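You operate a simulated robot arm through the tools that you are given. There is no shell and no other tool. Be economical: measure what you need, move in short steps, check, and stop when the job is done.

Carry out the task below with a simulated robot arm. There is one attempt and no reset: what you move stays moved.

Task
Switch the blue supply off and take the loom off its board.
Fine: pull the plug after switching off; open both clips; loom and plug lie on the bench top.

It is judged by the outcome, as a careful person would: the job done as asked, and still so three seconds after it is handed in. It fails if anything else is knocked over, pushed out of place, dropped, spilled or broken.

Robot
A 7-joint arm with a two-finger parallel gripper, fixed in place. Base frame: the origin is at the foot of the arm, x ahead of it, y to its left, z up. Units: m, degrees, N and s.
With the tool pointing down near the work surface it reaches from about 0.4 to 0.9 m from the base axis. Its first joint turns from -143.0 to 143.0 degrees. Payload 3 kg.
Tool frame: the origin (TCP) lies between the finger pads and is the grasp point; the fingertips stand 0.03 m ahead of it; z points along the fingers, y is the line along which they close. The gripper opens to 0.094 m. The fingers are 0.028 m wide and 0.01 m thick; the gripper's body (0.05 by 0.096 m) begins 0.055 m behind the TCP.
Orientation is that of the tool frame in the base frame, as a unit quaternion [w, x, y, z]. With the fingers straight down and closing along the base's y, the tool's x points along the base's -x, its y along +y and its z along -z.

Tools
- The arm moves only by the tool drive_tool. Its argument "increments" is a list of rows, each a list of 7 numbers: the turn, a rotation vector about the tool's x, y, z in degrees, then the shift along the tool's x, y, z in m, then the finger opening in m, from 0 to 0.094. In form: [[ax, ay, az, tx, ty, tz, gripper], ...]. A call has 1 to 10 rows; each row shifts and turns the commanded pose from where the row before left it, along the tool's axes as they then stand. Rows are played at 5 a second. More than 0.05 m and 8.6 degrees between two rows, or a gripper value outside its range, and nothing of the call is played. Where a pose cannot be reached the arm comes as near as it can. A force on the tool above 90 N (or 10 N above the force at the start of the call, whichever is more), or a blocked arm, ends the call early, and 0.2 s more pass. Each finger travels about 0.072 m/s and halts on what it meets, pressing with about 27 N; the grip force reading is that of the motor and also rises with nothing between the fingers. The clock runs only during rows and for 0.2 s after the last one: add rows that do not move to give the fingers time. It gives the time, the measured TCP pose, the force on the tool (base axes), the opening and the grip force at its end, in the units of the frame above (readings bear some noise), with the torque about the TCP (base axes, N m) and any sound that the robot's microphone picked up.
- Cameras (640 x 400 px; columns grow to the right, rows downward): "scene" is fixed at [0.0489, -0.4996, 1.6554]; the picture's right is [0.62, -0.78, 0.00], its down [-0.55, -0.44, -0.71] and it looks along [0.55, 0.44, -0.71] (base axes); focal length 315 px, centre (320, 200). "wrist" rides on the gripper at [0.076, 0.014, -0.102] in the tool frame; the picture's right is [-0.18, 0.98, 0.00], its down [-0.75, -0.14, -0.64] and it looks along [-0.63, -0.12, 0.77] (tool axes); focal length 243 px, centre (320, 200).
- camera(camera): a new picture of that camera. The clock stands still meanwhile.
- probe_pixels(camera, pixels): for up to 12 pixels [column, row] of the newest picture of that camera ("zoom" is the newest enlarged one), the place [x, y, z] in the base frame of the surface seen there, good to about 0.002 m. The clock stands still meanwhile.
- zoom(camera, box): a new picture of the part [left, top, right, bottom] of that camera's present view, enlarged. The clock stands still meanwhile.
- job_done(): hands the job in; it is judged then, once.

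Work in short steps. Measure before you move; look again where a grasp or a placing could have gone wrong, and mend it. You have 80 turns and 46 pictures in all, those below and enlarged ones among them. Open the gripper and draw the arm clear of the work before you hand the job in, unless the task says otherwise; then end with one line.

The tools are called as a command line: name --pt "numbers of a row" for each row, then --argument value for the rest, lists and objects as JSON in quotes. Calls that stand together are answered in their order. drive_tool: Moves the arm, as the interface text tells. Its arguments: {"type":"object","properties":{"increments":{"type":"array","items":{"type":"array","items":{"type":"number"}}}},"required":["increments"]} The other tools are called the same way: camera (camera) takes a picture; probe_pixels (camera, pixels) gives the place of the surface under pixels of a picture; zoom (camera, box) takes an enlarged picture of a part of a camera's view; job_done () hands the job in.

At the start:

```text
t: 0.0
tcp_pos: [0.5178, -0.187, 1.2399]
orientation: [0.0, 0.0, 1.0, 0.0]
contact_force: [-0.2, -0.5, 0.1]
torque: [0.0, -0.01, 0.0]
width: 0.0939
gripper_force: 0.1
```

scene: 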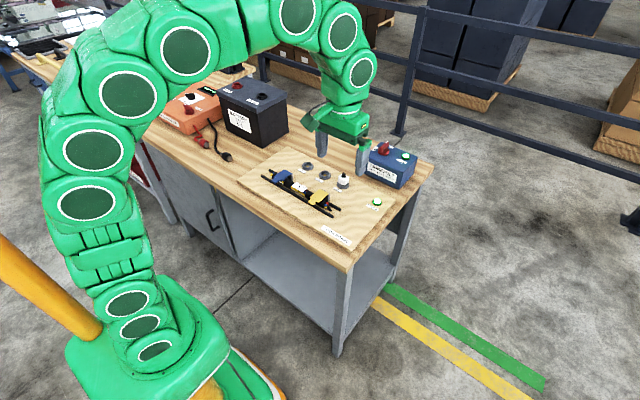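
wrist: 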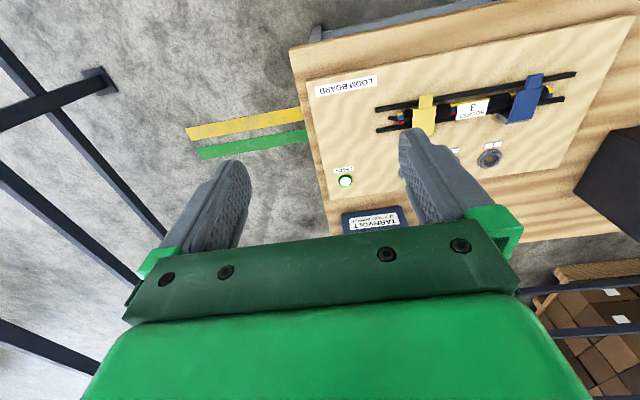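

The board with a loom and clips is near (310,195) in the scene, the blue supply near (390,165). I zoom in on them.

zoom --camera "scene" --box '[230, 130, 440, 260]'

zoom --camera "wrist" --box '[300, 50, 620, 250]'

```text
3.05 times, centred on (335, 195) of scene
```

zoom: 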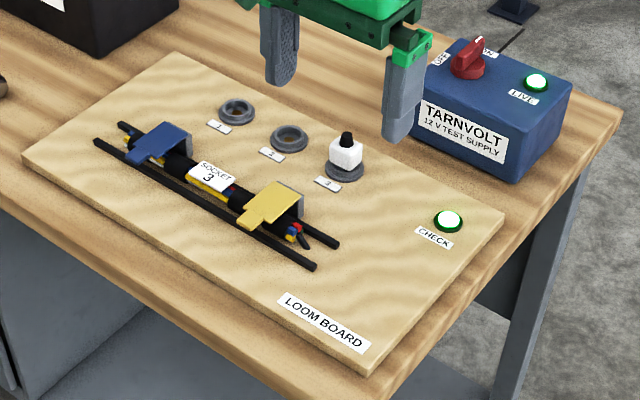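

```text
2.00 times, centred on (460, 150) of wrist
```

zoom: 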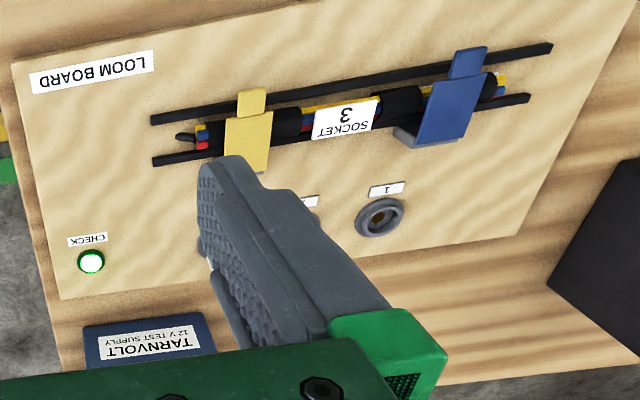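

The loom sits under a blue and a yellow clip; a white plug is in socket 3, and the supply has a red rotary switch. I take finer views.

zoom --camera "scene" --box '[358, 132, 428, 196]'

probe_pixels --camera "zoom" --pixels '[[320, 200], [250, 250], [300, 130], [400, 220]]'

zoom --camera "scene" --box '[255, 150, 365, 222]'

```text
6.25 times, centred on (393, 164) of scene
```

zoom: 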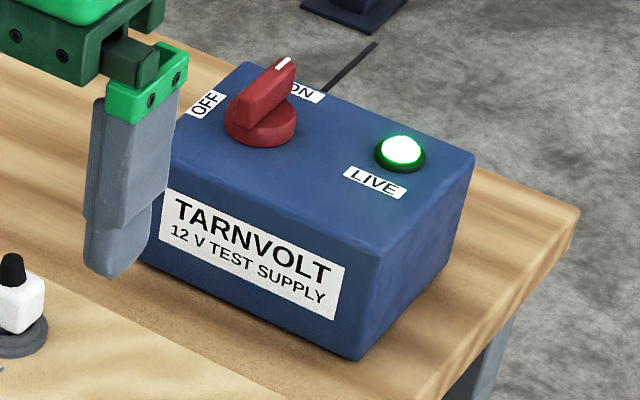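

```text
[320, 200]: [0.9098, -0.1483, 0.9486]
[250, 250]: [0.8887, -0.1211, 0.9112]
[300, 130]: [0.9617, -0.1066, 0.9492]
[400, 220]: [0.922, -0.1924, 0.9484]
```

```text
5.56 times, centred on (310, 186) of scene
```

zoom: 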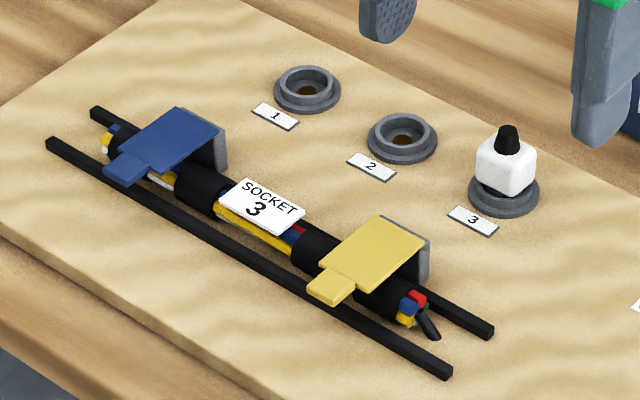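

I probe loom, clips, plug and sockets in this view.

probe_pixels --camera "zoom" --pixels '[[125, 168], [165, 140], [205, 120], [225, 150], [330, 288], [372, 255], [412, 232], [262, 207], [507, 130], [505, 170], [500, 207], [200, 240]]'

probe_pixels --camera "zoom" --pixels '[[50, 145], [445, 372], [95, 112], [490, 330], [490, 152], [525, 155], [110, 150], [410, 310], [424, 265], [320, 255], [350, 225], [30, 270]]'

zoom --camera "scene" --box '[375, 136, 411, 158]'

probe_pixels --camera "scene" --pixels '[[384, 148], [388, 144], [390, 142], [387, 151], [380, 148], [392, 147], [382, 154], [377, 203], [252, 215], [300, 240], [345, 250], [400, 215]]'

```text
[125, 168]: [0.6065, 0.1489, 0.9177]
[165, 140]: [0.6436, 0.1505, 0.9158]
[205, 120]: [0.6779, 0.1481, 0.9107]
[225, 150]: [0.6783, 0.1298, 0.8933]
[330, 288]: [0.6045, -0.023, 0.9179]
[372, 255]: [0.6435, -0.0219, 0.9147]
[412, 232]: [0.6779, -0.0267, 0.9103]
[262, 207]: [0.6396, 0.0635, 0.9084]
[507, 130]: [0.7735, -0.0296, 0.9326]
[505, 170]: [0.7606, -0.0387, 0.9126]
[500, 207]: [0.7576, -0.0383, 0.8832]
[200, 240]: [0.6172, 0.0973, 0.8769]
```

```text
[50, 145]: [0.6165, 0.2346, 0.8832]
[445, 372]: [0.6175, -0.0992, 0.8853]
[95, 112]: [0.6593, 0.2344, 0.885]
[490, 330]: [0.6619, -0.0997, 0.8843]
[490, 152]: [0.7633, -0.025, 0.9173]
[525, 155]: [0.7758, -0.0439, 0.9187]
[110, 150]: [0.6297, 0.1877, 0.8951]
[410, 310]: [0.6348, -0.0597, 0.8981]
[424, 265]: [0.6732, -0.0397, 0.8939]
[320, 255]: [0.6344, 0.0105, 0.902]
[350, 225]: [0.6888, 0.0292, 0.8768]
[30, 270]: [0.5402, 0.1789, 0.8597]
```

```text
16.00 times, centred on (393, 147) of scene
```

zoom: 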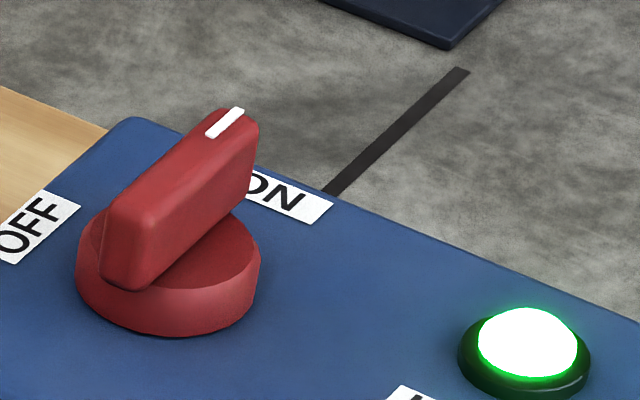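

```text
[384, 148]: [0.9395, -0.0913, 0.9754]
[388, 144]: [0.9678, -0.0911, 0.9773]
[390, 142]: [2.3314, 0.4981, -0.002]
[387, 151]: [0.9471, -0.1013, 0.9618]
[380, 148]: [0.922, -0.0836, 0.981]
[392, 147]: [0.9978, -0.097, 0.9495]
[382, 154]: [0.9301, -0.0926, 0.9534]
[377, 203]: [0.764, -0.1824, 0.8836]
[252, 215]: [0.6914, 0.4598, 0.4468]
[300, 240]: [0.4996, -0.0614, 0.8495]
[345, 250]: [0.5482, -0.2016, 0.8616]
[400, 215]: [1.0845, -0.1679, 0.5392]
```

The red knob points at ON (+x); OFF is on the +y side. I probe the handle outline.

probe_pixels --camera "zoom" --pixels '[[120, 205], [145, 225], [210, 120], [245, 125], [130, 265], [225, 125], [180, 165], [40, 228], [290, 195], [168, 325], [80, 270], [255, 265]]'

```text
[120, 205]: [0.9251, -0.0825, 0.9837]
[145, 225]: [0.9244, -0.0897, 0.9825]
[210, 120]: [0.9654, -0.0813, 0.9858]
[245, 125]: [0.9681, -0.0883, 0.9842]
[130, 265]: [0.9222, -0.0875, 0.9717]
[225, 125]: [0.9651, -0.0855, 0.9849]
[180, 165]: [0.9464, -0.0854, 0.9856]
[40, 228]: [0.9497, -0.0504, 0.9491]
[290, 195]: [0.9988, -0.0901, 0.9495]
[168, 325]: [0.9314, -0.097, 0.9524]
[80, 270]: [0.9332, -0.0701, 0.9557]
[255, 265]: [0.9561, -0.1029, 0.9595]
```

Handle is 48×12 mm, centred at (0.946,-0.086), top z 0.985. I move above it.

drive_tool --pt "0 0 0 -0.0428 0.0101 0.016 0.06" --pt "0 0 0 -0.0428 0.0101 0.016 0.06" --pt "0 0 0 -0.0428 0.0101 0.016 0.06" --pt "0 0 0 -0.0428 0.0101 0.016 0.06" --pt "0 0 0 -0.0428 0.0101 0.016 0.06" --pt "0 0 0 -0.0428 0.0101 0.016 0.06" --pt "0 0 0 -0.0428 0.0101 0.016 0.06" --pt "0 0 0 -0.0428 0.0101 0.016 0.06" --pt "0 0 0 -0.0428 0.0101 0.016 0.06" --pt "0 0 0 -0.0428 0.0101 0.016 0.06"

```text
t: 2.2
tcp_pos: [0.8288, -0.1081, 1.1094]
orientation: [0.0, 0.001, 1.0, 0.0]
contact_force: [-0.2, 0.3, 0.9]
torque: [0.03, -0.01, 0.01]
width: 0.0603
gripper_force: 0.1
out of reach, approached as far as the arm can: row 8, 9, 10
```

It reported out of reach for the last rows; I check where it settles with a still row.

drive_tool --pt "0 0 0 0 0 0 0.06" --pt "0 0 0 0 0 0 0.06"

```text
t: 2.8
tcp_pos: [0.8291, -0.1098, 1.1094]
orientation: [-0.001, 0.0, 1.0, 0.001]
contact_force: [0.8, -0.7, -0.2]
torque: [-0.01, 0.0, -0.02]
width: 0.0599
gripper_force: 0.1
```

The vertical tool stops at x 0.829 at this height, so I need a tilt with the fingers leaning forward. I tilt 32° in place and read back.

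drive_tool --pt "0 -8 0 0 0 0 0.06" --pt "0 -8 0 0 0 0 0.06" --pt "0 -8 0 0 0 0 0.06" --pt "0 -8 0 0 0 0 0.06" --pt "0 0 0 0 0 0 0.06"

```text
t: 4.0
tcp_pos: [0.8296, -0.1092, 1.1086]
orientation: [0.276, 0.0, 0.961, 0.0]
contact_force: [-0.4, 0.5, 0.4]
torque: [0.0, 0.04, 0.01]
width: 0.06
gripper_force: 0.1
```

Tilt achieved. Now I move toward (0.946,-0.086,1.05) to test the reach.

drive_tool --pt "0 0 0 -0.0168 0.0058 0.0282 0.06" --pt "0 0 0 -0.0168 0.0058 0.0282 0.06" --pt "0 0 0 -0.0168 0.0058 0.0282 0.06" --pt "0 0 0 -0.0168 0.0058 0.0282 0.06" --pt "0 0 0 0 0 0 0.06"

```text
t: 5.2
tcp_pos: [0.9445, -0.0859, 1.0483]
orientation: [0.276, 0.001, 0.961, 0.0]
contact_force: [0.3, -0.2, -0.1]
torque: [0.0, 0.0, 0.01]
width: 0.06
gripper_force: 0.1
```

Reachable at 32° tilt. I dry-run the 85° yaw about the vertical above the knob to see whether the arm can follow it.

drive_tool --pt "-4.504 0 -7.208 0 0 0 0.06" --pt "-4.504 0 -7.208 0 0 0 0.06" --pt "-4.504 0 -7.208 0 0 0 0.06" --pt "-4.504 0 -7.208 0 0 0 0.06" --pt "-4.504 0 -7.208 0 0 0 0.06" --pt "-4.504 0 -7.208 0 0 0 0.06" --pt "-4.504 0 -7.208 0 0 0 0.06" --pt "-4.504 0 -7.208 0 0 0 0.06" --pt "-4.504 0 -7.208 0 0 0 0.06" --pt "-4.504 0 -7.208 0 0 0 0.06"

```text
t: 7.4
tcp_pos: [0.8654, -0.0884, 1.0412]
orientation: [0.207, -0.626, 0.733, 0.171]
contact_force: [0.8, 8.1, -0.9]
torque: [-0.55, 0.1, 0.0]
width: 0.0601
gripper_force: 0.0
out of reach, approached as far as the arm can: row 7, 8, 9, 10
```

The yaw works to ~51°, then runs out of reach. I return to yaw 0 and plan: grip, yaw 51°, then finish with a loosened grip by turning about the tool axis.

drive_tool --pt "4.292 0 6.87 0 0 0 0.06" --pt "4.292 0 6.87 0 0 0 0.06" --pt "4.292 0 6.87 0 0 0 0.06" --pt "4.292 0 6.87 0 0 0 0.06" --pt "4.292 0 6.87 0 0 0 0.06" --pt "4.292 0 6.87 0 0 0 0.06" --pt "4.292 0 6.87 0 0 0 0.06" --pt "4.292 0 6.87 0 0 0 0.06" --pt "4.292 0 6.87 0 0 0 0.06" --pt "4.292 0 6.87 0 0 0 0.06"

camera --camera "scene"

```text
t: 9.6
tcp_pos: [0.8681, -0.0798, 1.0416]
orientation: [0.279, -0.004, 0.96, -0.008]
contact_force: [-0.1, -0.2, -0.7]
torque: [-0.01, 0.02, -0.02]
width: 0.0599
gripper_force: 0.0
```

```text
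38 pictures are left
```

scene: 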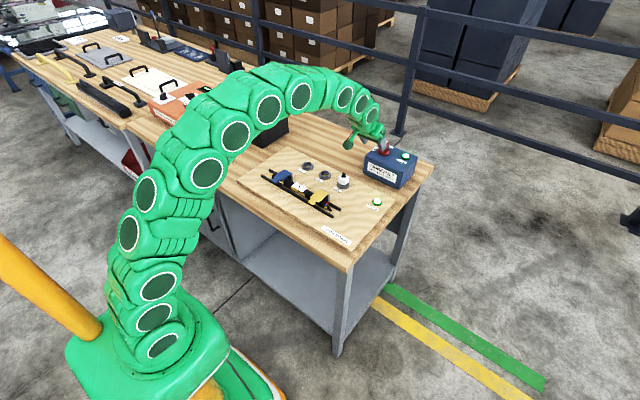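

Back at yaw 0. I move to hover over the knob, then lower until the TCP is at z ≈ 0.998.

drive_tool --pt "0 0 0 -0.0338 -0.003 0.0176 0.06" --pt "0 0 0 -0.0338 -0.003 0.0176 0.06" --pt "0 0 0 0 0 0 0.05" --pt "0 0 0 0.0138 0 0.022 0.05" --pt "0 0 0 0.0074 0 0.0114 0.05" --pt "0 0 0 0 0 0 0.05"

zoom --camera "scene" --box '[350, 110, 430, 160]'

```text
t: 11.0
tcp_pos: [0.9418, -0.0847, 1.01]
orientation: [0.278, -0.006, 0.96, -0.006]
contact_force: [0.1, -0.6, 0.5]
torque: [-0.02, 0.01, 0.03]
width: 0.0501
gripper_force: 0.1
```

```text
8.00 times, centred on (390, 135) of scene
```

zoom: 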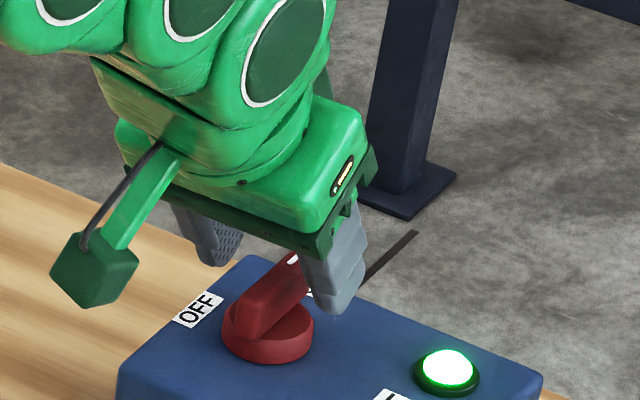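

The fingers straddle the handle. I lower 12 mm more and close.

drive_tool --pt "0 0 0 0.0064 -0.001 0.0102 0.05" --pt "0 0 0 0 0 0 0.03" --pt "0 0 0 0 0 0 0.012" --pt "0 0 0 0 0 0 0.006" --pt "0 0 0 0 0 0 0.006"

```text
t: 12.2
tcp_pos: [0.9436, -0.0857, 0.9965]
orientation: [0.278, -0.006, 0.96, -0.006]
contact_force: [-1.9, 6.7, -0.2]
torque: [1.12, 0.08, 0.04]
width: 0.0131
gripper_force: 45.0
```

Gripped (width 13 mm). I turn in steps, watching torque.

drive_tool --pt "-4.504 0 -7.208 0 0 0 0.006" --pt "-4.504 0 -7.208 0 0 0 0.006" --pt "-4.504 0 -7.208 0 0 0 0.006" --pt "-4.504 0 -7.208 0 0 0 0.006" --pt "-4.504 0 -7.208 0 0 0 0.006" --pt "-4.504 0 -7.208 0 0 0 0.006"

zoom --camera "scene" --box '[340, 110, 436, 200]'

```text
t: 13.6
tcp_pos: [0.9465, -0.0909, 0.9969]
orientation: [0.25, -0.419, 0.866, 0.109]
contact_force: [49.2, -32.4, -11.9]
torque: [0.33, -0.67, -0.42]
width: 0.0133
gripper_force: 44.7
```

```text
4.44 times, centred on (388, 155) of scene
```

zoom: 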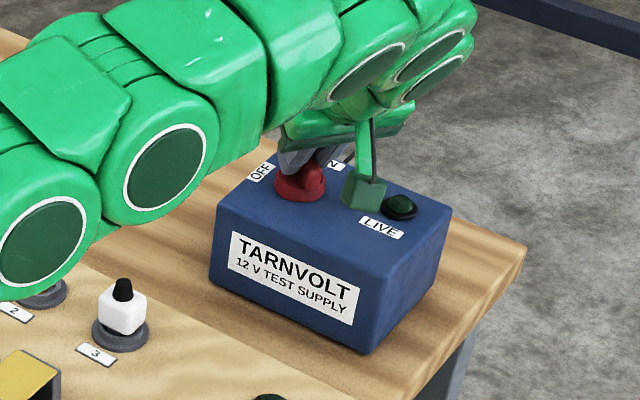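

The LIVE and CHECK lamps are dark. Force is up, so I ease the grip open and look at where the knob stands.

drive_tool --pt "0 0 0 0 0 0 0.02" --pt "0 0 0 0 0 0 0.03" --pt "0 0 0 0 0 0 0.04"

zoom --camera "scene" --box '[368, 126, 428, 176]'

camera --camera "wrist"

```text
t: 14.4
tcp_pos: [0.9446, -0.086, 0.9967]
orientation: [0.248, -0.419, 0.866, 0.111]
contact_force: [-0.6, 0.4, -0.2]
torque: [0.03, 0.03, -0.03]
width: 0.0399
gripper_force: 0.2
```

```text
8.00 times, centred on (398, 151) of scene
```

zoom: 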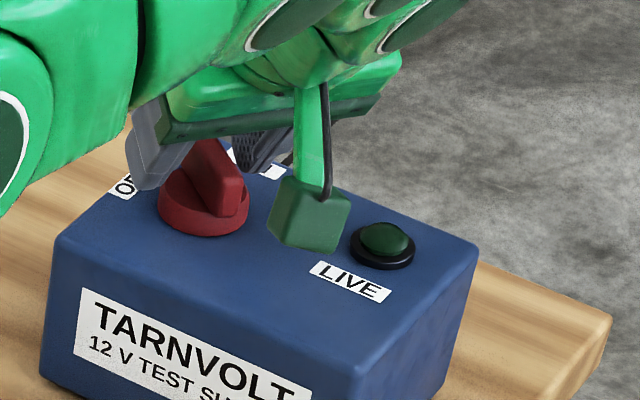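

```text
34 pictures are left
```

wrist: 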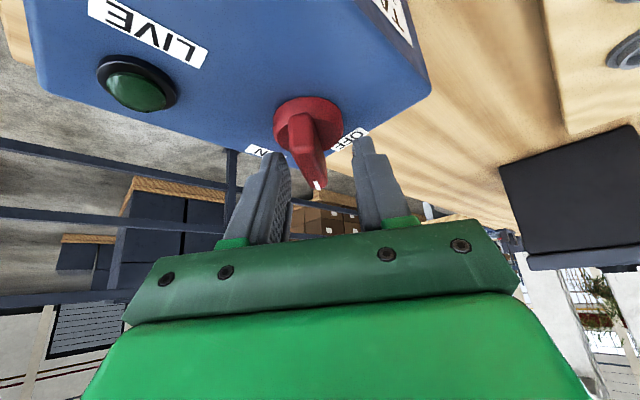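

The knob is turned well past halfway; I back off along the tool axis to measure the handle's angle.

drive_tool --pt "0 0 0 0 0 -0.03 0.05" --pt "0 0 0 0 0 -0.04 0.06" --pt "0 0 0 0 0 -0.04 0.06" --pt "0 0 0 0 0 -0.04 0.06"

zoom --camera "scene" --box '[375, 136, 411, 158]'

```text
t: 15.4
tcp_pos: [0.8943, -0.1455, 1.1254]
orientation: [0.248, -0.42, 0.866, 0.11]
contact_force: [-0.2, 0.2, -0.1]
torque: [-0.03, 0.0, 0.01]
width: 0.06
gripper_force: 0.1
```

```text
16.00 times, centred on (393, 147) of scene
```

zoom: 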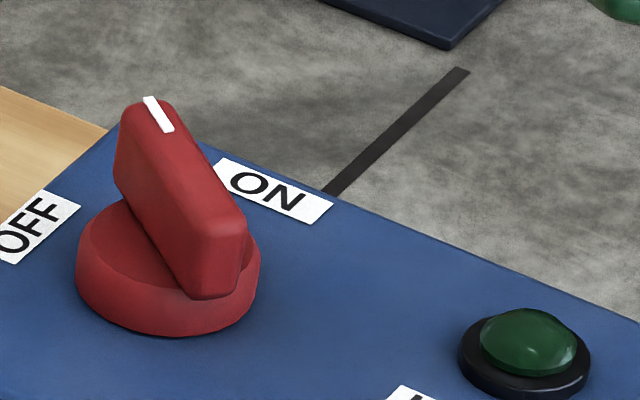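

The box has not moved. I measure the handle angle.

probe_pixels --camera "zoom" --pixels '[[152, 103], [165, 125], [215, 225], [195, 235], [180, 170], [40, 228], [272, 195]]'

```text
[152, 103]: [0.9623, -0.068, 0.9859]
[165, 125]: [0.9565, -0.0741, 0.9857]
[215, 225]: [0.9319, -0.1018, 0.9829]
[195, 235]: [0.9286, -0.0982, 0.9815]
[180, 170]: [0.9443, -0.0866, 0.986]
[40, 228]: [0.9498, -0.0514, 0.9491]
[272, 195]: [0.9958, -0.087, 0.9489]
```

Handle is at ~48°, about halfway; lamps are off but the pointer should reach OFF. I re-straddle the handle with the tool axis through the knob centre.

drive_tool --pt "0 0 0 0.0034 -0.0007 0.0346 0.06" --pt "0 0 0 0.0034 -0.0007 0.0346 0.05" --pt "0 0 0 0.0034 -0.0007 0.0346 0.05" --pt "0 0 0 0.0034 -0.0007 0.0346 0.05" --pt "0 0 0 0 0 0 0.03" --pt "0 0 0 0 0 0 0.022"

zoom --camera "scene" --box '[368, 126, 428, 176]'

```text
t: 16.8
tcp_pos: [0.9364, -0.1032, 0.9982]
orientation: [0.248, -0.419, 0.866, 0.111]
contact_force: [0.1, 0.0, 0.1]
torque: [0.01, -0.01, -0.02]
width: 0.0221
gripper_force: 0.0
```

```text
8.00 times, centred on (398, 151) of scene
```

zoom: 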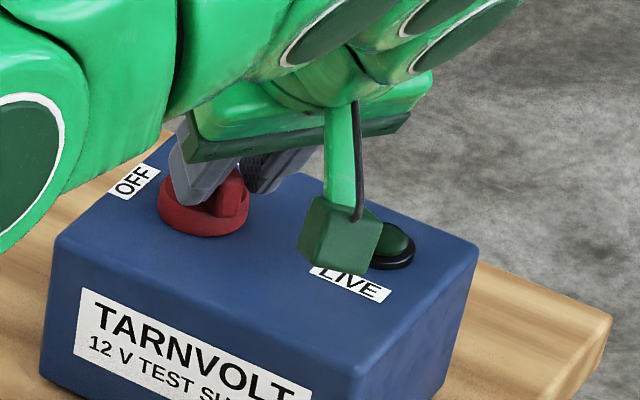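

No contact forces. I turn about the tool axis in steps.

drive_tool --pt "0 0 -8 0 0 0 0.022" --pt "0 0 -8 0 0 0 0.022" --pt "0 0 -8 0 0 0 0.022" --pt "0 0 0 0 0 0 0.022"

```text
t: 17.8
tcp_pos: [0.9357, -0.1024, 0.9989]
orientation: [0.266, -0.591, 0.76, 0.057]
contact_force: [0.6, 0.4, 0.1]
torque: [0.02, 0.01, -0.03]
width: 0.0225
gripper_force: 0.2
```

Very light. I continue by 24° more.

drive_tool --pt "0 0 -8 0 0 0 0.022" --pt "0 0 -8 0 0 0 0.022" --pt "0 0 -8 0 0 0 0.022" --pt "0 0 0 0 0 0 0.022"

zoom --camera "scene" --box '[368, 126, 428, 176]'

```text
t: 18.8
tcp_pos: [0.9353, -0.1027, 1.0005]
orientation: [-0.271, 0.736, -0.62, -0.001]
contact_force: [14.6, -6.5, 3.0]
torque: [0.02, -0.28, -0.51]
width: 0.0298
gripper_force: 7.1
```

```text
8.00 times, centred on (398, 151) of scene
```

zoom: 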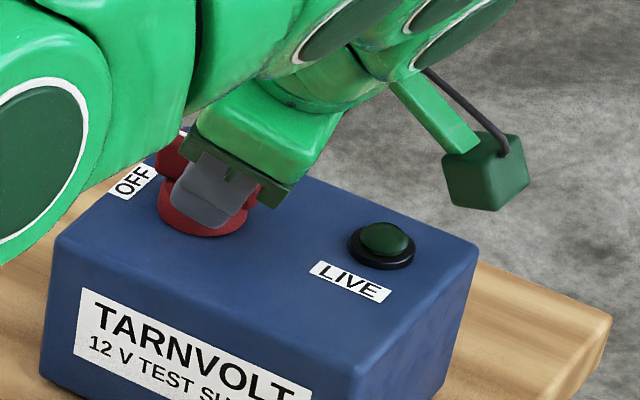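

The fingers met a stop (torque -0.5, width forced to 30 mm). I open, back off and look.

drive_tool --pt "0 0 4 0 0 0 0.04" --pt "0 0 0 0 0 0 0.055" --pt "0 0 0 0 0 -0.03 0.06" --pt "0 0 0 0 0 -0.04 0.06" --pt "0 0 0 0 0 -0.04 0.06" --pt "0 0 0 0 0 -0.04 0.06"

zoom --camera "scene" --box '[368, 126, 428, 176]'

probe_pixels --camera "zoom" --pixels '[[185, 145], [230, 195], [200, 170], [160, 145], [220, 185]]'

```text
t: 20.2
tcp_pos: [0.8839, -0.1606, 1.128]
orientation: [-0.271, 0.713, -0.647, -0.009]
contact_force: [-0.2, 0.9, 0.4]
torque: [0.0, -0.01, 0.01]
width: 0.0597
gripper_force: 0.1
```

```text
8.00 times, centred on (398, 151) of scene
```

zoom: 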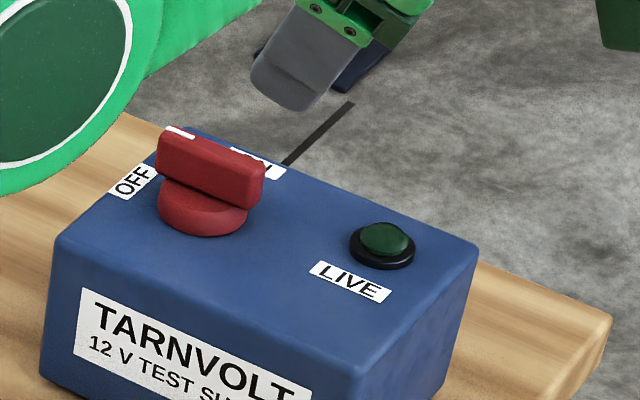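

```text
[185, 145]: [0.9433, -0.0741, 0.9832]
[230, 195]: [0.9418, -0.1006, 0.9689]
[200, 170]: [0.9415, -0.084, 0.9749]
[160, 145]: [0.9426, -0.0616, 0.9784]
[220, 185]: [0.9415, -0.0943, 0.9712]
```

Knob now points to OFF, box unmoved, lamps dark. I move back and untwist to a straight-down tool.

drive_tool --pt "0 0 0 -0.0246 0.0349 -0.0049 0.06" --pt "0 0 0 -0.0246 0.0349 -0.0049 0.06" --pt "0 0 0 -0.0246 0.0349 -0.0049 0.06" --pt "0.1 2.94 7.74 0 0 0 0.06" --pt "0.1 2.94 7.74 0 0 0 0.06" --pt "0.1 2.94 7.74 0 0 0 0.06" --pt "0.1 2.94 7.74 0 0 0 0.06" --pt "0.1 2.94 7.74 0 0 0 0.06" --pt "0.1 2.94 7.74 0 0 0 0.06"

drive_tool --pt "0.1 2.94 7.74 0 0 0 0.06" --pt "0.1 2.94 7.74 0 0 0 0.06" --pt "0.1 2.94 7.74 0 0 0 0.06" --pt "0.1 2.94 7.74 0 0 0 0.06" --pt "0.1 2.94 7.74 0 0 0 0.06" --pt "0.1 2.94 7.74 0 0 0 0.06" --pt "0 0 0 0 0 0 0.06"

zoom --camera "scene" --box '[325, 165, 365, 195]'

camera --camera "wrist"

```text
t: 22.2
tcp_pos: [0.7701, -0.1032, 1.1277]
orientation: [0.149, -0.393, 0.908, 0.005]
contact_force: [0.4, 0.0, -0.2]
torque: [0.0, 0.01, -0.01]
width: 0.0599
gripper_force: 0.0
```

```text
t: 23.8
tcp_pos: [0.7714, -0.1025, 1.1281]
orientation: [0.0, 0.001, 1.0, 0.001]
contact_force: [-0.5, 0.4, -0.2]
torque: [-0.02, 0.02, 0.0]
width: 0.0602
gripper_force: 0.0
```

```text
13.33 times, centred on (345, 180) of scene
```

zoom: 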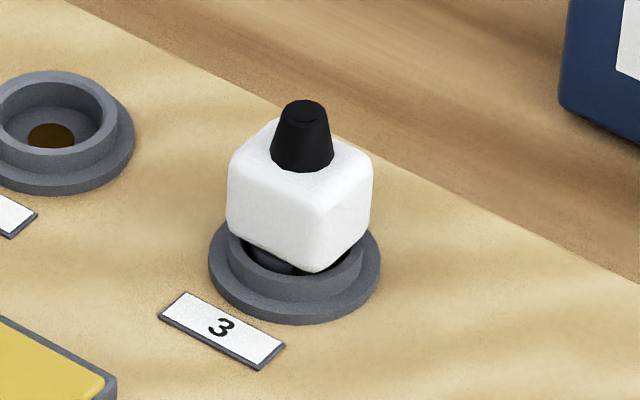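

```text
28 pictures are left
```

wrist: 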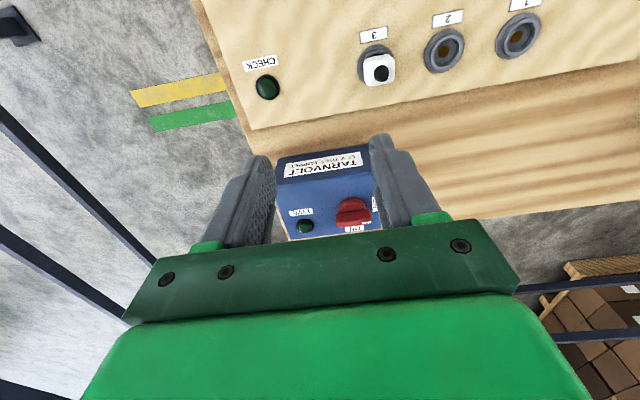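

Tool is straight down. I probe the plug's outline in the zoomed scene (newest zoom).

probe_pixels --camera "zoom" --pixels '[[232, 165], [318, 205], [368, 170], [290, 130], [304, 108], [275, 240], [345, 225], [235, 205], [318, 260], [300, 305], [60, 90], [50, 140]]'

```text
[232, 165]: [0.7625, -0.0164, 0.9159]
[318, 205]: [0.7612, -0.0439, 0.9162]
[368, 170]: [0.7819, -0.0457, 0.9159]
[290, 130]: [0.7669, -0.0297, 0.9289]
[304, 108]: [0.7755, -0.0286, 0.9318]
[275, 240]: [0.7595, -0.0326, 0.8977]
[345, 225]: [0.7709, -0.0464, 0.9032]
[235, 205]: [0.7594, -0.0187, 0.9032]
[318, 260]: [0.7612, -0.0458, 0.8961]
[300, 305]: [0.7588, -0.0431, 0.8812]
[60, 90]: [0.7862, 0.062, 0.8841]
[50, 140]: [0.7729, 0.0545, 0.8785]
```

Plug body spans x .759–.786, y -.047–-.017, z .894–.918. I go down over it with jaws at 60 mm and grip.

drive_tool --pt "0 0 0 -0.001 0.0353 0.03 0.06" --pt "0 0 0 -0.001 0.0353 0.03 0.06" --pt "0 0 0 0 0 0.045 0.06" --pt "0 0 0 0 0 0.045 0.06" --pt "0 0 0 0 0 0.033 0.06" --pt "0 0 0 0 0 0.02 0.06" --pt "0 0 0 0 0 0 0.04" --pt "0 0 0 0 0 0 0.025" --pt "0 0 0 0 0 0 0.02" --pt "0 0 0 0 0 0 0.02"

zoom --camera "scene" --box '[310, 150, 390, 200]'

```text
t: 26.0
tcp_pos: [0.7712, -0.0306, 0.9234]
orientation: [0.0, -0.001, 1.0, 0.001]
contact_force: [-1.9, 9.6, 9.8]
torque: [0.26, 0.06, 0.01]
width: 0.0331
gripper_force: 27.2
```

```text
8.00 times, centred on (350, 175) of scene
```

zoom: 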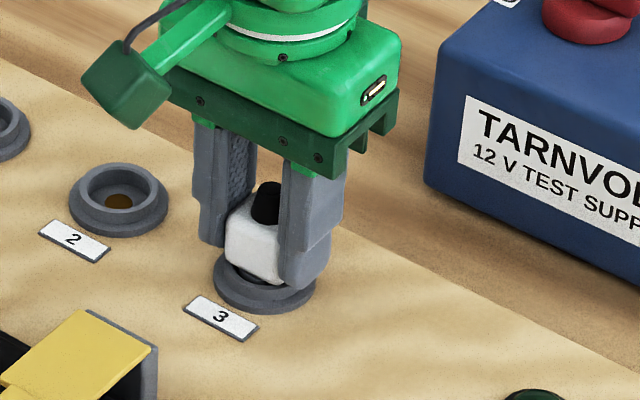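

Gripped at 33 mm. Pull straight up gently.

drive_tool --pt "0 0 0 0 0 -0.006 0.02" --pt "0 0 0 0 0 -0.01 0.02" --pt "0 0 0 0 0 -0.015 0.02" --pt "0 0 0 0 0 -0.025 0.02" --pt "0 0 0 0 0 -0.03 0.02" --pt "0 0 0 0 0 0 0.02"

camera --camera "scene"

```text
t: 27.4
tcp_pos: [0.773, -0.0321, 1.0114]
orientation: [0.0, 0.0, 1.0, 0.001]
contact_force: [-0.2, -0.7, -1.0]
torque: [-0.01, 0.0, -0.04]
width: 0.0199
gripper_force: 0.1
```

```text
26 pictures are left
```

scene: 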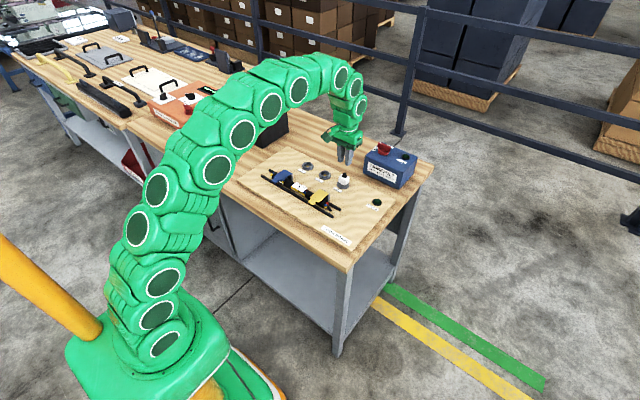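

The plug slipped out (width 20 mm, plug still in socket 3). I look closely before trying again with a harder squeeze.

zoom --camera "scene" --box '[325, 165, 365, 195]'

probe_pixels --camera "zoom" --pixels '[[232, 165], [318, 205], [368, 170], [304, 108], [318, 260]]'

```text
13.33 times, centred on (345, 180) of scene
```

zoom: 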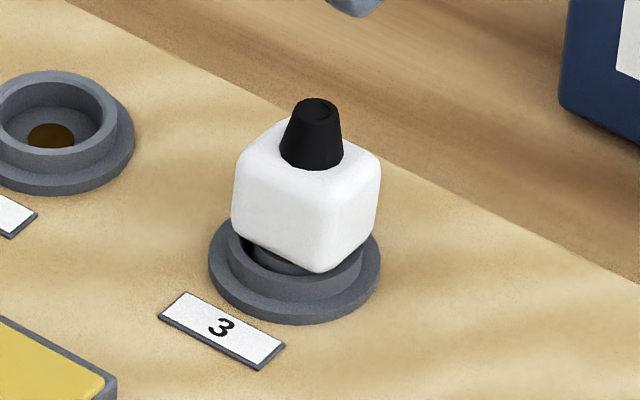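

```text
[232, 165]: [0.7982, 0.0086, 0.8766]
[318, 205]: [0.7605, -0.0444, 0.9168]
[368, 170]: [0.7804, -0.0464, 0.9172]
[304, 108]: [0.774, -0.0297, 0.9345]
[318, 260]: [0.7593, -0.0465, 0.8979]
```

It rose ~2 mm. I regrip with a full-close command and pull slowly.

drive_tool --pt "0 0 0 0 -0.0005 0.0 0.06" --pt "0 0 0 0 0 0.03 0.06" --pt "0 0 0 0 0 0.035 0.06" --pt "0 0 0 0 0 0.0215 0.06" --pt "0 0 0 0 0 0 0.03" --pt "0 0 0 0 0 0 0.0" --pt "0 0 0 0 0 0 0.0" --pt "0 0 0 0 0 0 0.0"

drive_tool --pt "0 0 0 0 0 -0.002 0.0" --pt "0 0 0 0 0 -0.002 0.0" --pt "0 0 0 0 0 -0.002 0.0"

```text
t: 29.2
tcp_pos: [0.7725, -0.0317, 0.9254]
orientation: [0.001, -0.001, 1.0, 0.001]
contact_force: [-1.5, -6.6, 16.9]
torque: [-0.06, 0.05, 0.17]
width: 0.0348
gripper_force: 26.7
```

```text
t: 30.0
tcp_pos: [0.7724, -0.0309, 0.9299]
orientation: [0.0, -0.001, 1.0, 0.001]
contact_force: [-0.1, -0.5, -0.2]
torque: [0.03, -0.01, -0.02]
width: 0.035
gripper_force: 27.1
```

Width 35 mm is larger than the plug body, so the tips may be pinching the socket collar instead. I look.

zoom --camera "scene" --box '[325, 160, 365, 190]'

probe_pixels --camera "zoom" --pixels '[[240, 350], [360, 330], [300, 330], [220, 330], [300, 290]]'

```text
13.33 times, centred on (345, 175) of scene
```

zoom: 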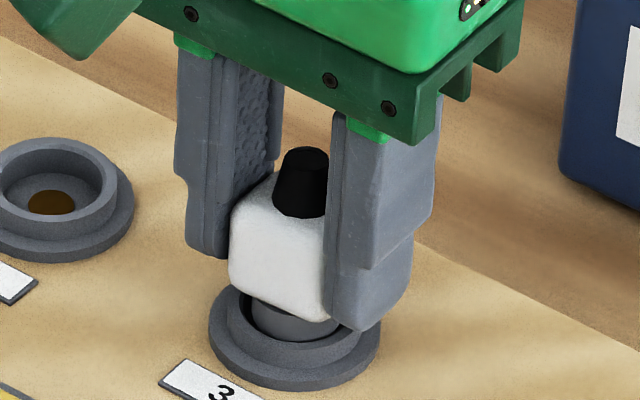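

```text
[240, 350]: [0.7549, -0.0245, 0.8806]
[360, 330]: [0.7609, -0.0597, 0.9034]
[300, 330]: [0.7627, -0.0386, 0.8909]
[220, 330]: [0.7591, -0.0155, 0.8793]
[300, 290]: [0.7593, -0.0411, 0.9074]
```

The plug is in the grip and has risen several mm. I continue slowly.

drive_tool --pt "0 0 0 0 0 -0.003 0.0" --pt "0 0 0 0 0 -0.003 0.0" --pt "0 0 0 0 0 -0.004 0.0" --pt "0 0 0 0 0 -0.005 0.0" --pt "0 0 0 0 0 -0.005 0.0" --pt "0 0 0 0 0 -0.01 0.0" --pt "0 0 0 0 0 -0.01 0.0"

zoom --camera "scene" --box '[310, 140, 380, 195]'

```text
t: 31.6
tcp_pos: [0.7736, -0.0321, 0.9707]
orientation: [-0.001, -0.001, 1.0, 0.001]
contact_force: [-0.4, -0.7, -0.8]
torque: [0.03, -0.03, 0.02]
width: 0.0331
gripper_force: 26.9
```

```text
7.27 times, centred on (345, 168) of scene
```

zoom: 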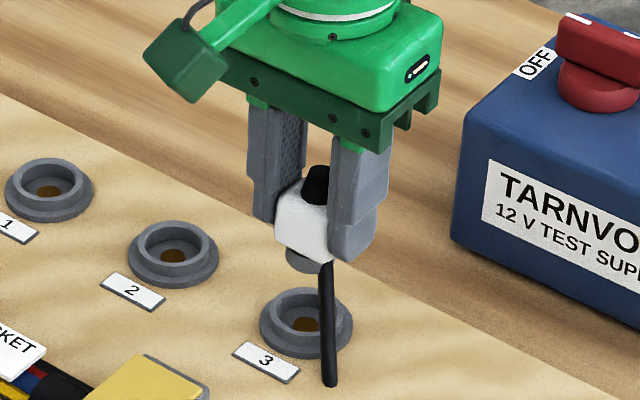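

The plug is out. A black rod hangs beside it; I probe it.

probe_pixels --camera "zoom" --pixels '[[327, 275], [328, 310], [330, 345], [330, 380], [300, 265], [315, 180]]'

camera --camera "wrist"

zoom --camera "scene" --box '[260, 150, 400, 250]'

```text
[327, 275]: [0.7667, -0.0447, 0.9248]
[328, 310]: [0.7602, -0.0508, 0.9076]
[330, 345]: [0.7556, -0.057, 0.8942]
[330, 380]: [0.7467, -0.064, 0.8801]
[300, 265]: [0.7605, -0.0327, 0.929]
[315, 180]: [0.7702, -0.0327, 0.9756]
```

```text
22 pictures are left
```

wrist: 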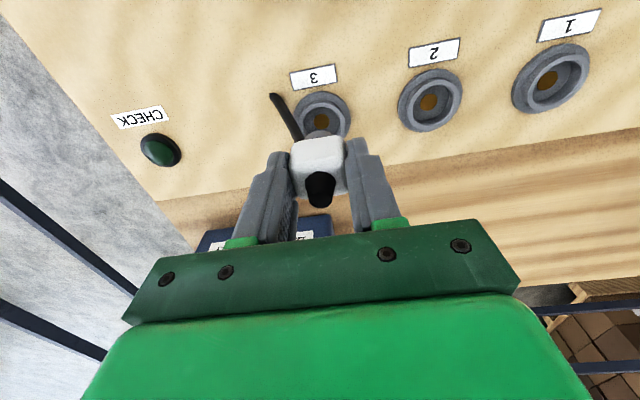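

```text
4.00 times, centred on (330, 200) of scene
```

zoom: 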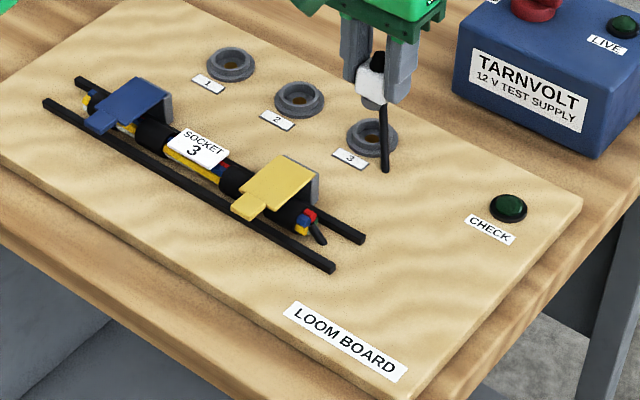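

The plug carries a lead stub. I look for free bench area around the board and measure the edges.

camera --camera "scene"

probe_pixels --camera "scene" --pixels '[[290, 140], [300, 145], [310, 150], [245, 165], [230, 175], [240, 182], [238, 195], [260, 212], [300, 236], [340, 266], [285, 150], [215, 185]]'

zoom --camera "scene" --box '[130, 60, 400, 280]'

```text
20 pictures are left
```

scene: 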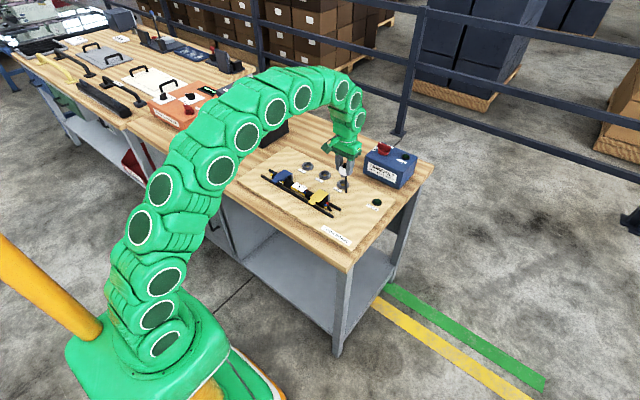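

```text
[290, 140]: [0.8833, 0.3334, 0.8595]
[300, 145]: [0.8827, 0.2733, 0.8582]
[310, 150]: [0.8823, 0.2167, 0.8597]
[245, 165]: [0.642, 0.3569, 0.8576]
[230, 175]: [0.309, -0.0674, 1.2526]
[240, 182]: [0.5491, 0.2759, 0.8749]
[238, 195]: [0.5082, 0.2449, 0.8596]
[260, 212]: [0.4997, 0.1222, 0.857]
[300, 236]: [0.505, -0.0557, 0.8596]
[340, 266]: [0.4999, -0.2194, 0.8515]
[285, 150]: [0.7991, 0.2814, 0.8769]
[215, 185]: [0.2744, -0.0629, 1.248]
```

```text
1.82 times, centred on (265, 170) of scene
```

zoom: 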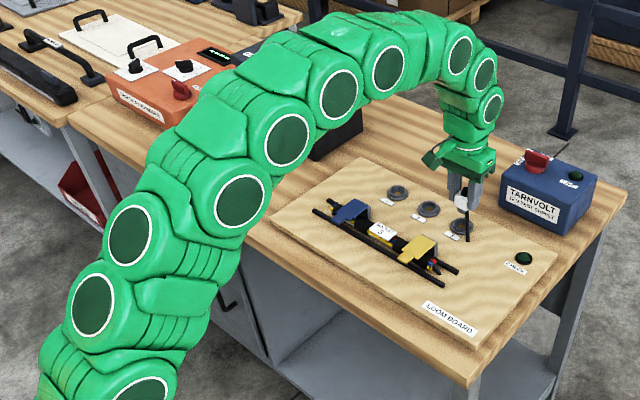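

Free bench (z .86) exists behind the board (x .83–.95, y 0–.3) and to its left (x .5–.73, y .31–.43). I lift the plug and carry it to behind the board at about (.865,.05).

drive_tool --pt "0 0 0 0 0.0 -0.03 0.0" --pt "0 0 0 0 0.04 0 0.0" --pt "0 0 0 0 0.04 0 0.0" --pt "0 0 0 -0.035 0 0 0.0" --pt "0 0 0 -0.03 0 0 0.0" --pt "0 0 0 -0.025 0 0 0.0" --pt "0 0 0 0 0 0 0.0"

zoom --camera "scene" --box '[300, 110, 400, 180]'

```text
t: 33.2
tcp_pos: [0.8628, 0.0486, 1.0015]
orientation: [0.0, -0.001, 1.0, 0.0]
contact_force: [1.0, 0.2, -0.8]
torque: [0.02, -0.01, 0.0]
width: 0.0327
gripper_force: 27.2
```

```text
5.71 times, centred on (350, 145) of scene
```

zoom: 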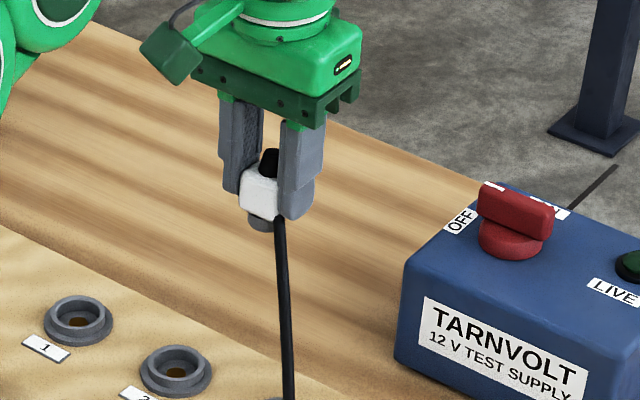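

The lead lengthens toward the board: it's the tether to the loom. I look at the wider view.

zoom --camera "scene" --box '[250, 110, 410, 240]'

```text
3.08 times, centred on (330, 175) of scene
```

zoom: 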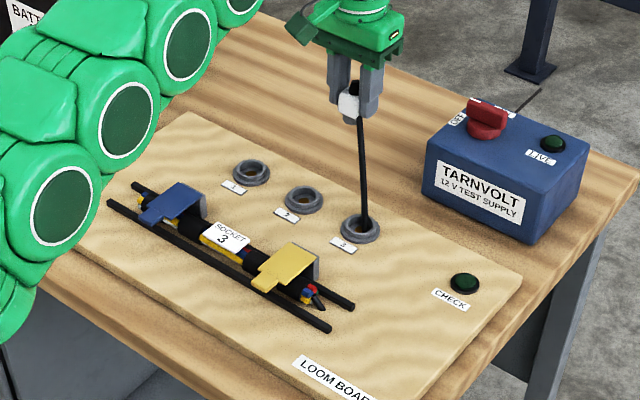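

I probe the lead's course.

probe_pixels --camera "zoom" --pixels '[[360, 130], [363, 160], [365, 185], [366, 205], [368, 220], [318, 300], [313, 292], [322, 308]]'

```text
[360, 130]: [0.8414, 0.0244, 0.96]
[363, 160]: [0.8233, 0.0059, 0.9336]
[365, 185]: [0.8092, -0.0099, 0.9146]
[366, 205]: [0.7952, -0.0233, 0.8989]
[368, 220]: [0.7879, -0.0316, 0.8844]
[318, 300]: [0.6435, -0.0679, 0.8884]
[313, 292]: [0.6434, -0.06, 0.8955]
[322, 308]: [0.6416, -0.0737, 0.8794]
```

The lead tethers plug to the loom's -y end, so I'll keep both in the strip behind the board: plug at about (.855,.005), loom later at y .05–.31. I lower the plug now.

drive_tool --pt "0 0 0 0.004 -0.0218 0.02 0.0" --pt "0 0 0 0.004 -0.0218 0.02 0.0" --pt "0 0 0 0 0 0.03 0.0" --pt "0 0 0 0 0 0.02 0.0" --pt "0 0 0 0 0 0.005 0.0" --pt "0 0 0 0 0 0 0.0"

zoom --camera "scene" --box '[320, 115, 400, 175]'

```text
t: 34.6
tcp_pos: [0.8553, 0.0043, 0.9073]
orientation: [0.001, -0.001, 1.0, 0.002]
contact_force: [-5.9, 1.2, 25.2]
torque: [0.12, -0.01, 0.0]
width: 0.0331
gripper_force: 27.0
```

```text
6.67 times, centred on (360, 145) of scene
```

zoom: 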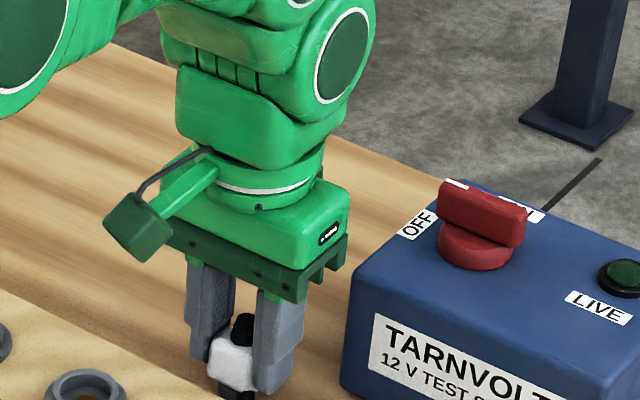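

The plug's foot touches the bench (25 N up). I release slowly and rise.

drive_tool --pt "0 0 0 0 0 -0.002 0.0" --pt "0 0 0 0 0 0 0.036" --pt "0 0 0 0 0 0 0.045" --pt "0 0 0 0 0 0 0.05" --pt "0 0 0 0 0 -0.04 0.05" --pt "0 0 0 0 0 -0.04 0.05" --pt "0 0 0 0 0 -0.04 0.05"

zoom --camera "scene" --box '[250, 110, 410, 240]'

```text
t: 36.2
tcp_pos: [0.8532, 0.005, 1.0288]
orientation: [0.001, 0.0, 1.0, 0.001]
contact_force: [-0.4, 0.6, 0.4]
torque: [0.01, 0.0, 0.02]
width: 0.05
gripper_force: 0.0
```

```text
3.08 times, centred on (330, 175) of scene
```

zoom: 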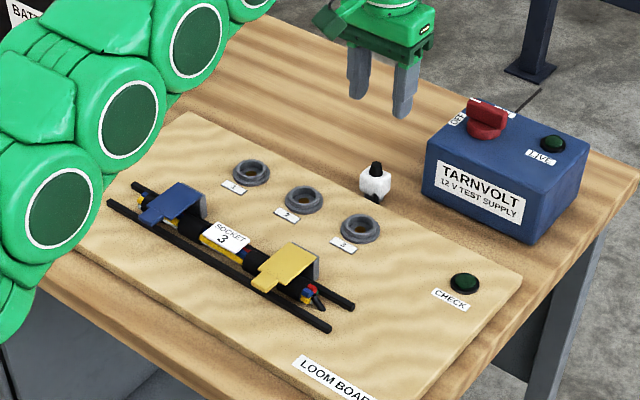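

Plug stands on the bench. Now the clips: I take a close view of their tabs.

zoom --camera "scene" --box '[268, 164, 304, 190]'

probe_pixels --camera "zoom" --pixels '[[135, 210], [200, 220], [165, 235], [165, 180], [260, 180], [355, 130], [255, 105], [165, 155], [255, 190], [380, 140], [130, 190], [160, 228]]'

zoom --camera "scene" --box '[302, 184, 338, 210]'

```text
15.38 times, centred on (286, 177) of scene
```

zoom: 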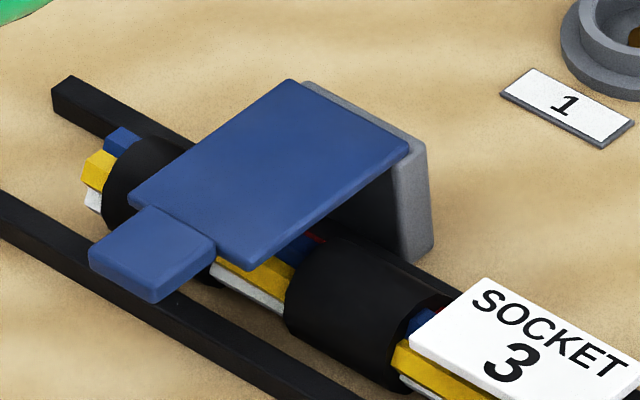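

```text
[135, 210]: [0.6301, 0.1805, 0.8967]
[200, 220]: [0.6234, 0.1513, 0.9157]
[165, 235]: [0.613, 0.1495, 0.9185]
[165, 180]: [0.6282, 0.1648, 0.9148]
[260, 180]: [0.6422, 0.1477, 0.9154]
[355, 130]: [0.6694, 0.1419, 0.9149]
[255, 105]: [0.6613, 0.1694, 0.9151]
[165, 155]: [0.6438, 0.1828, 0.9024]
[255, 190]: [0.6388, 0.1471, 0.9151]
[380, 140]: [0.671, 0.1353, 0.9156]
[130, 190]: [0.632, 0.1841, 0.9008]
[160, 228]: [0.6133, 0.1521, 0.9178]
```

```text
15.38 times, centred on (320, 197) of scene
```

zoom: 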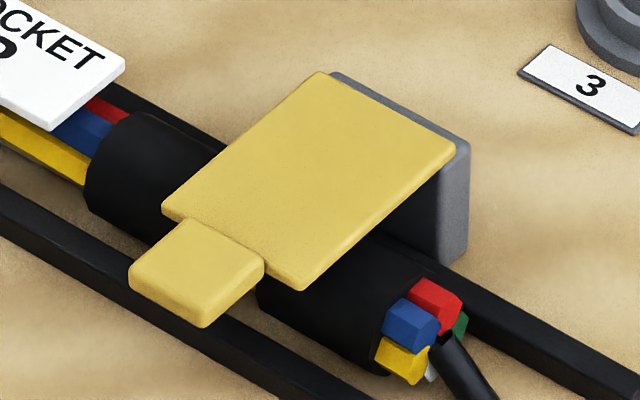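

I probe the yellow clip tab, plate and post.

probe_pixels --camera "zoom" --pixels '[[135, 265], [203, 308], [258, 262], [195, 222], [170, 300], [205, 322], [240, 295], [300, 280], [170, 205], [445, 150], [325, 75], [455, 200]]'

```text
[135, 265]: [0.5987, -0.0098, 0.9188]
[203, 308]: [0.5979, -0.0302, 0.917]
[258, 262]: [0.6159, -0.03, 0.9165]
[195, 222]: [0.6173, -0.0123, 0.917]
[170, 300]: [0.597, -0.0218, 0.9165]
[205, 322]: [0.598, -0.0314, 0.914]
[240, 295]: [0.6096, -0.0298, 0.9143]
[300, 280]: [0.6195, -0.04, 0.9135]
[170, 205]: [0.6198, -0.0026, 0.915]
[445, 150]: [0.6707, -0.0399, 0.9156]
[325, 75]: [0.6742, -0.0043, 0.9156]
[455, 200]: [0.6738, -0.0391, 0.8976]
```

Tab: x .597–.618, y -.031–-.0095, z .910–.918; hinge near x .673. I move above the yellow tab and down around it.

drive_tool --pt "0 0 0 0.0417 -0.0043 0 0.04" --pt "0 0 0 0.0417 -0.0043 0 0.04" --pt "0 0 0 0.0417 -0.0043 0 0.04" --pt "0 0 0 0.0417 -0.0043 0 0.04" --pt "0 0 0 0.0417 -0.0043 0 0.04" --pt "0 0 0 0.0417 -0.0043 0 0.04" --pt "0 0 0 0 0 0.04 0.04" --pt "0 0 0 0 0 0.03 0.04" --pt "0 0 0 0 0 0.023 0.04" --pt "0 0 0 0 0 0 0.04"

zoom --camera "scene" --box '[270, 150, 370, 220]'

```text
t: 38.4
tcp_pos: [0.6042, -0.0208, 0.936]
orientation: [0.0, -0.001, 1.0, 0.001]
contact_force: [0.3, 0.7, 0.7]
torque: [0.0, -0.02, 0.0]
width: 0.0402
gripper_force: 0.1
```

```text
5.71 times, centred on (320, 185) of scene
```

zoom: 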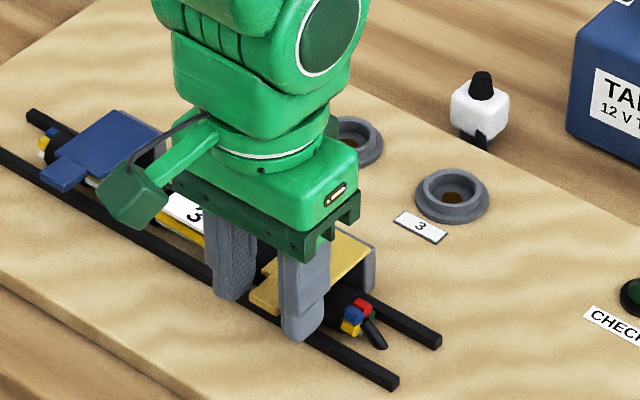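

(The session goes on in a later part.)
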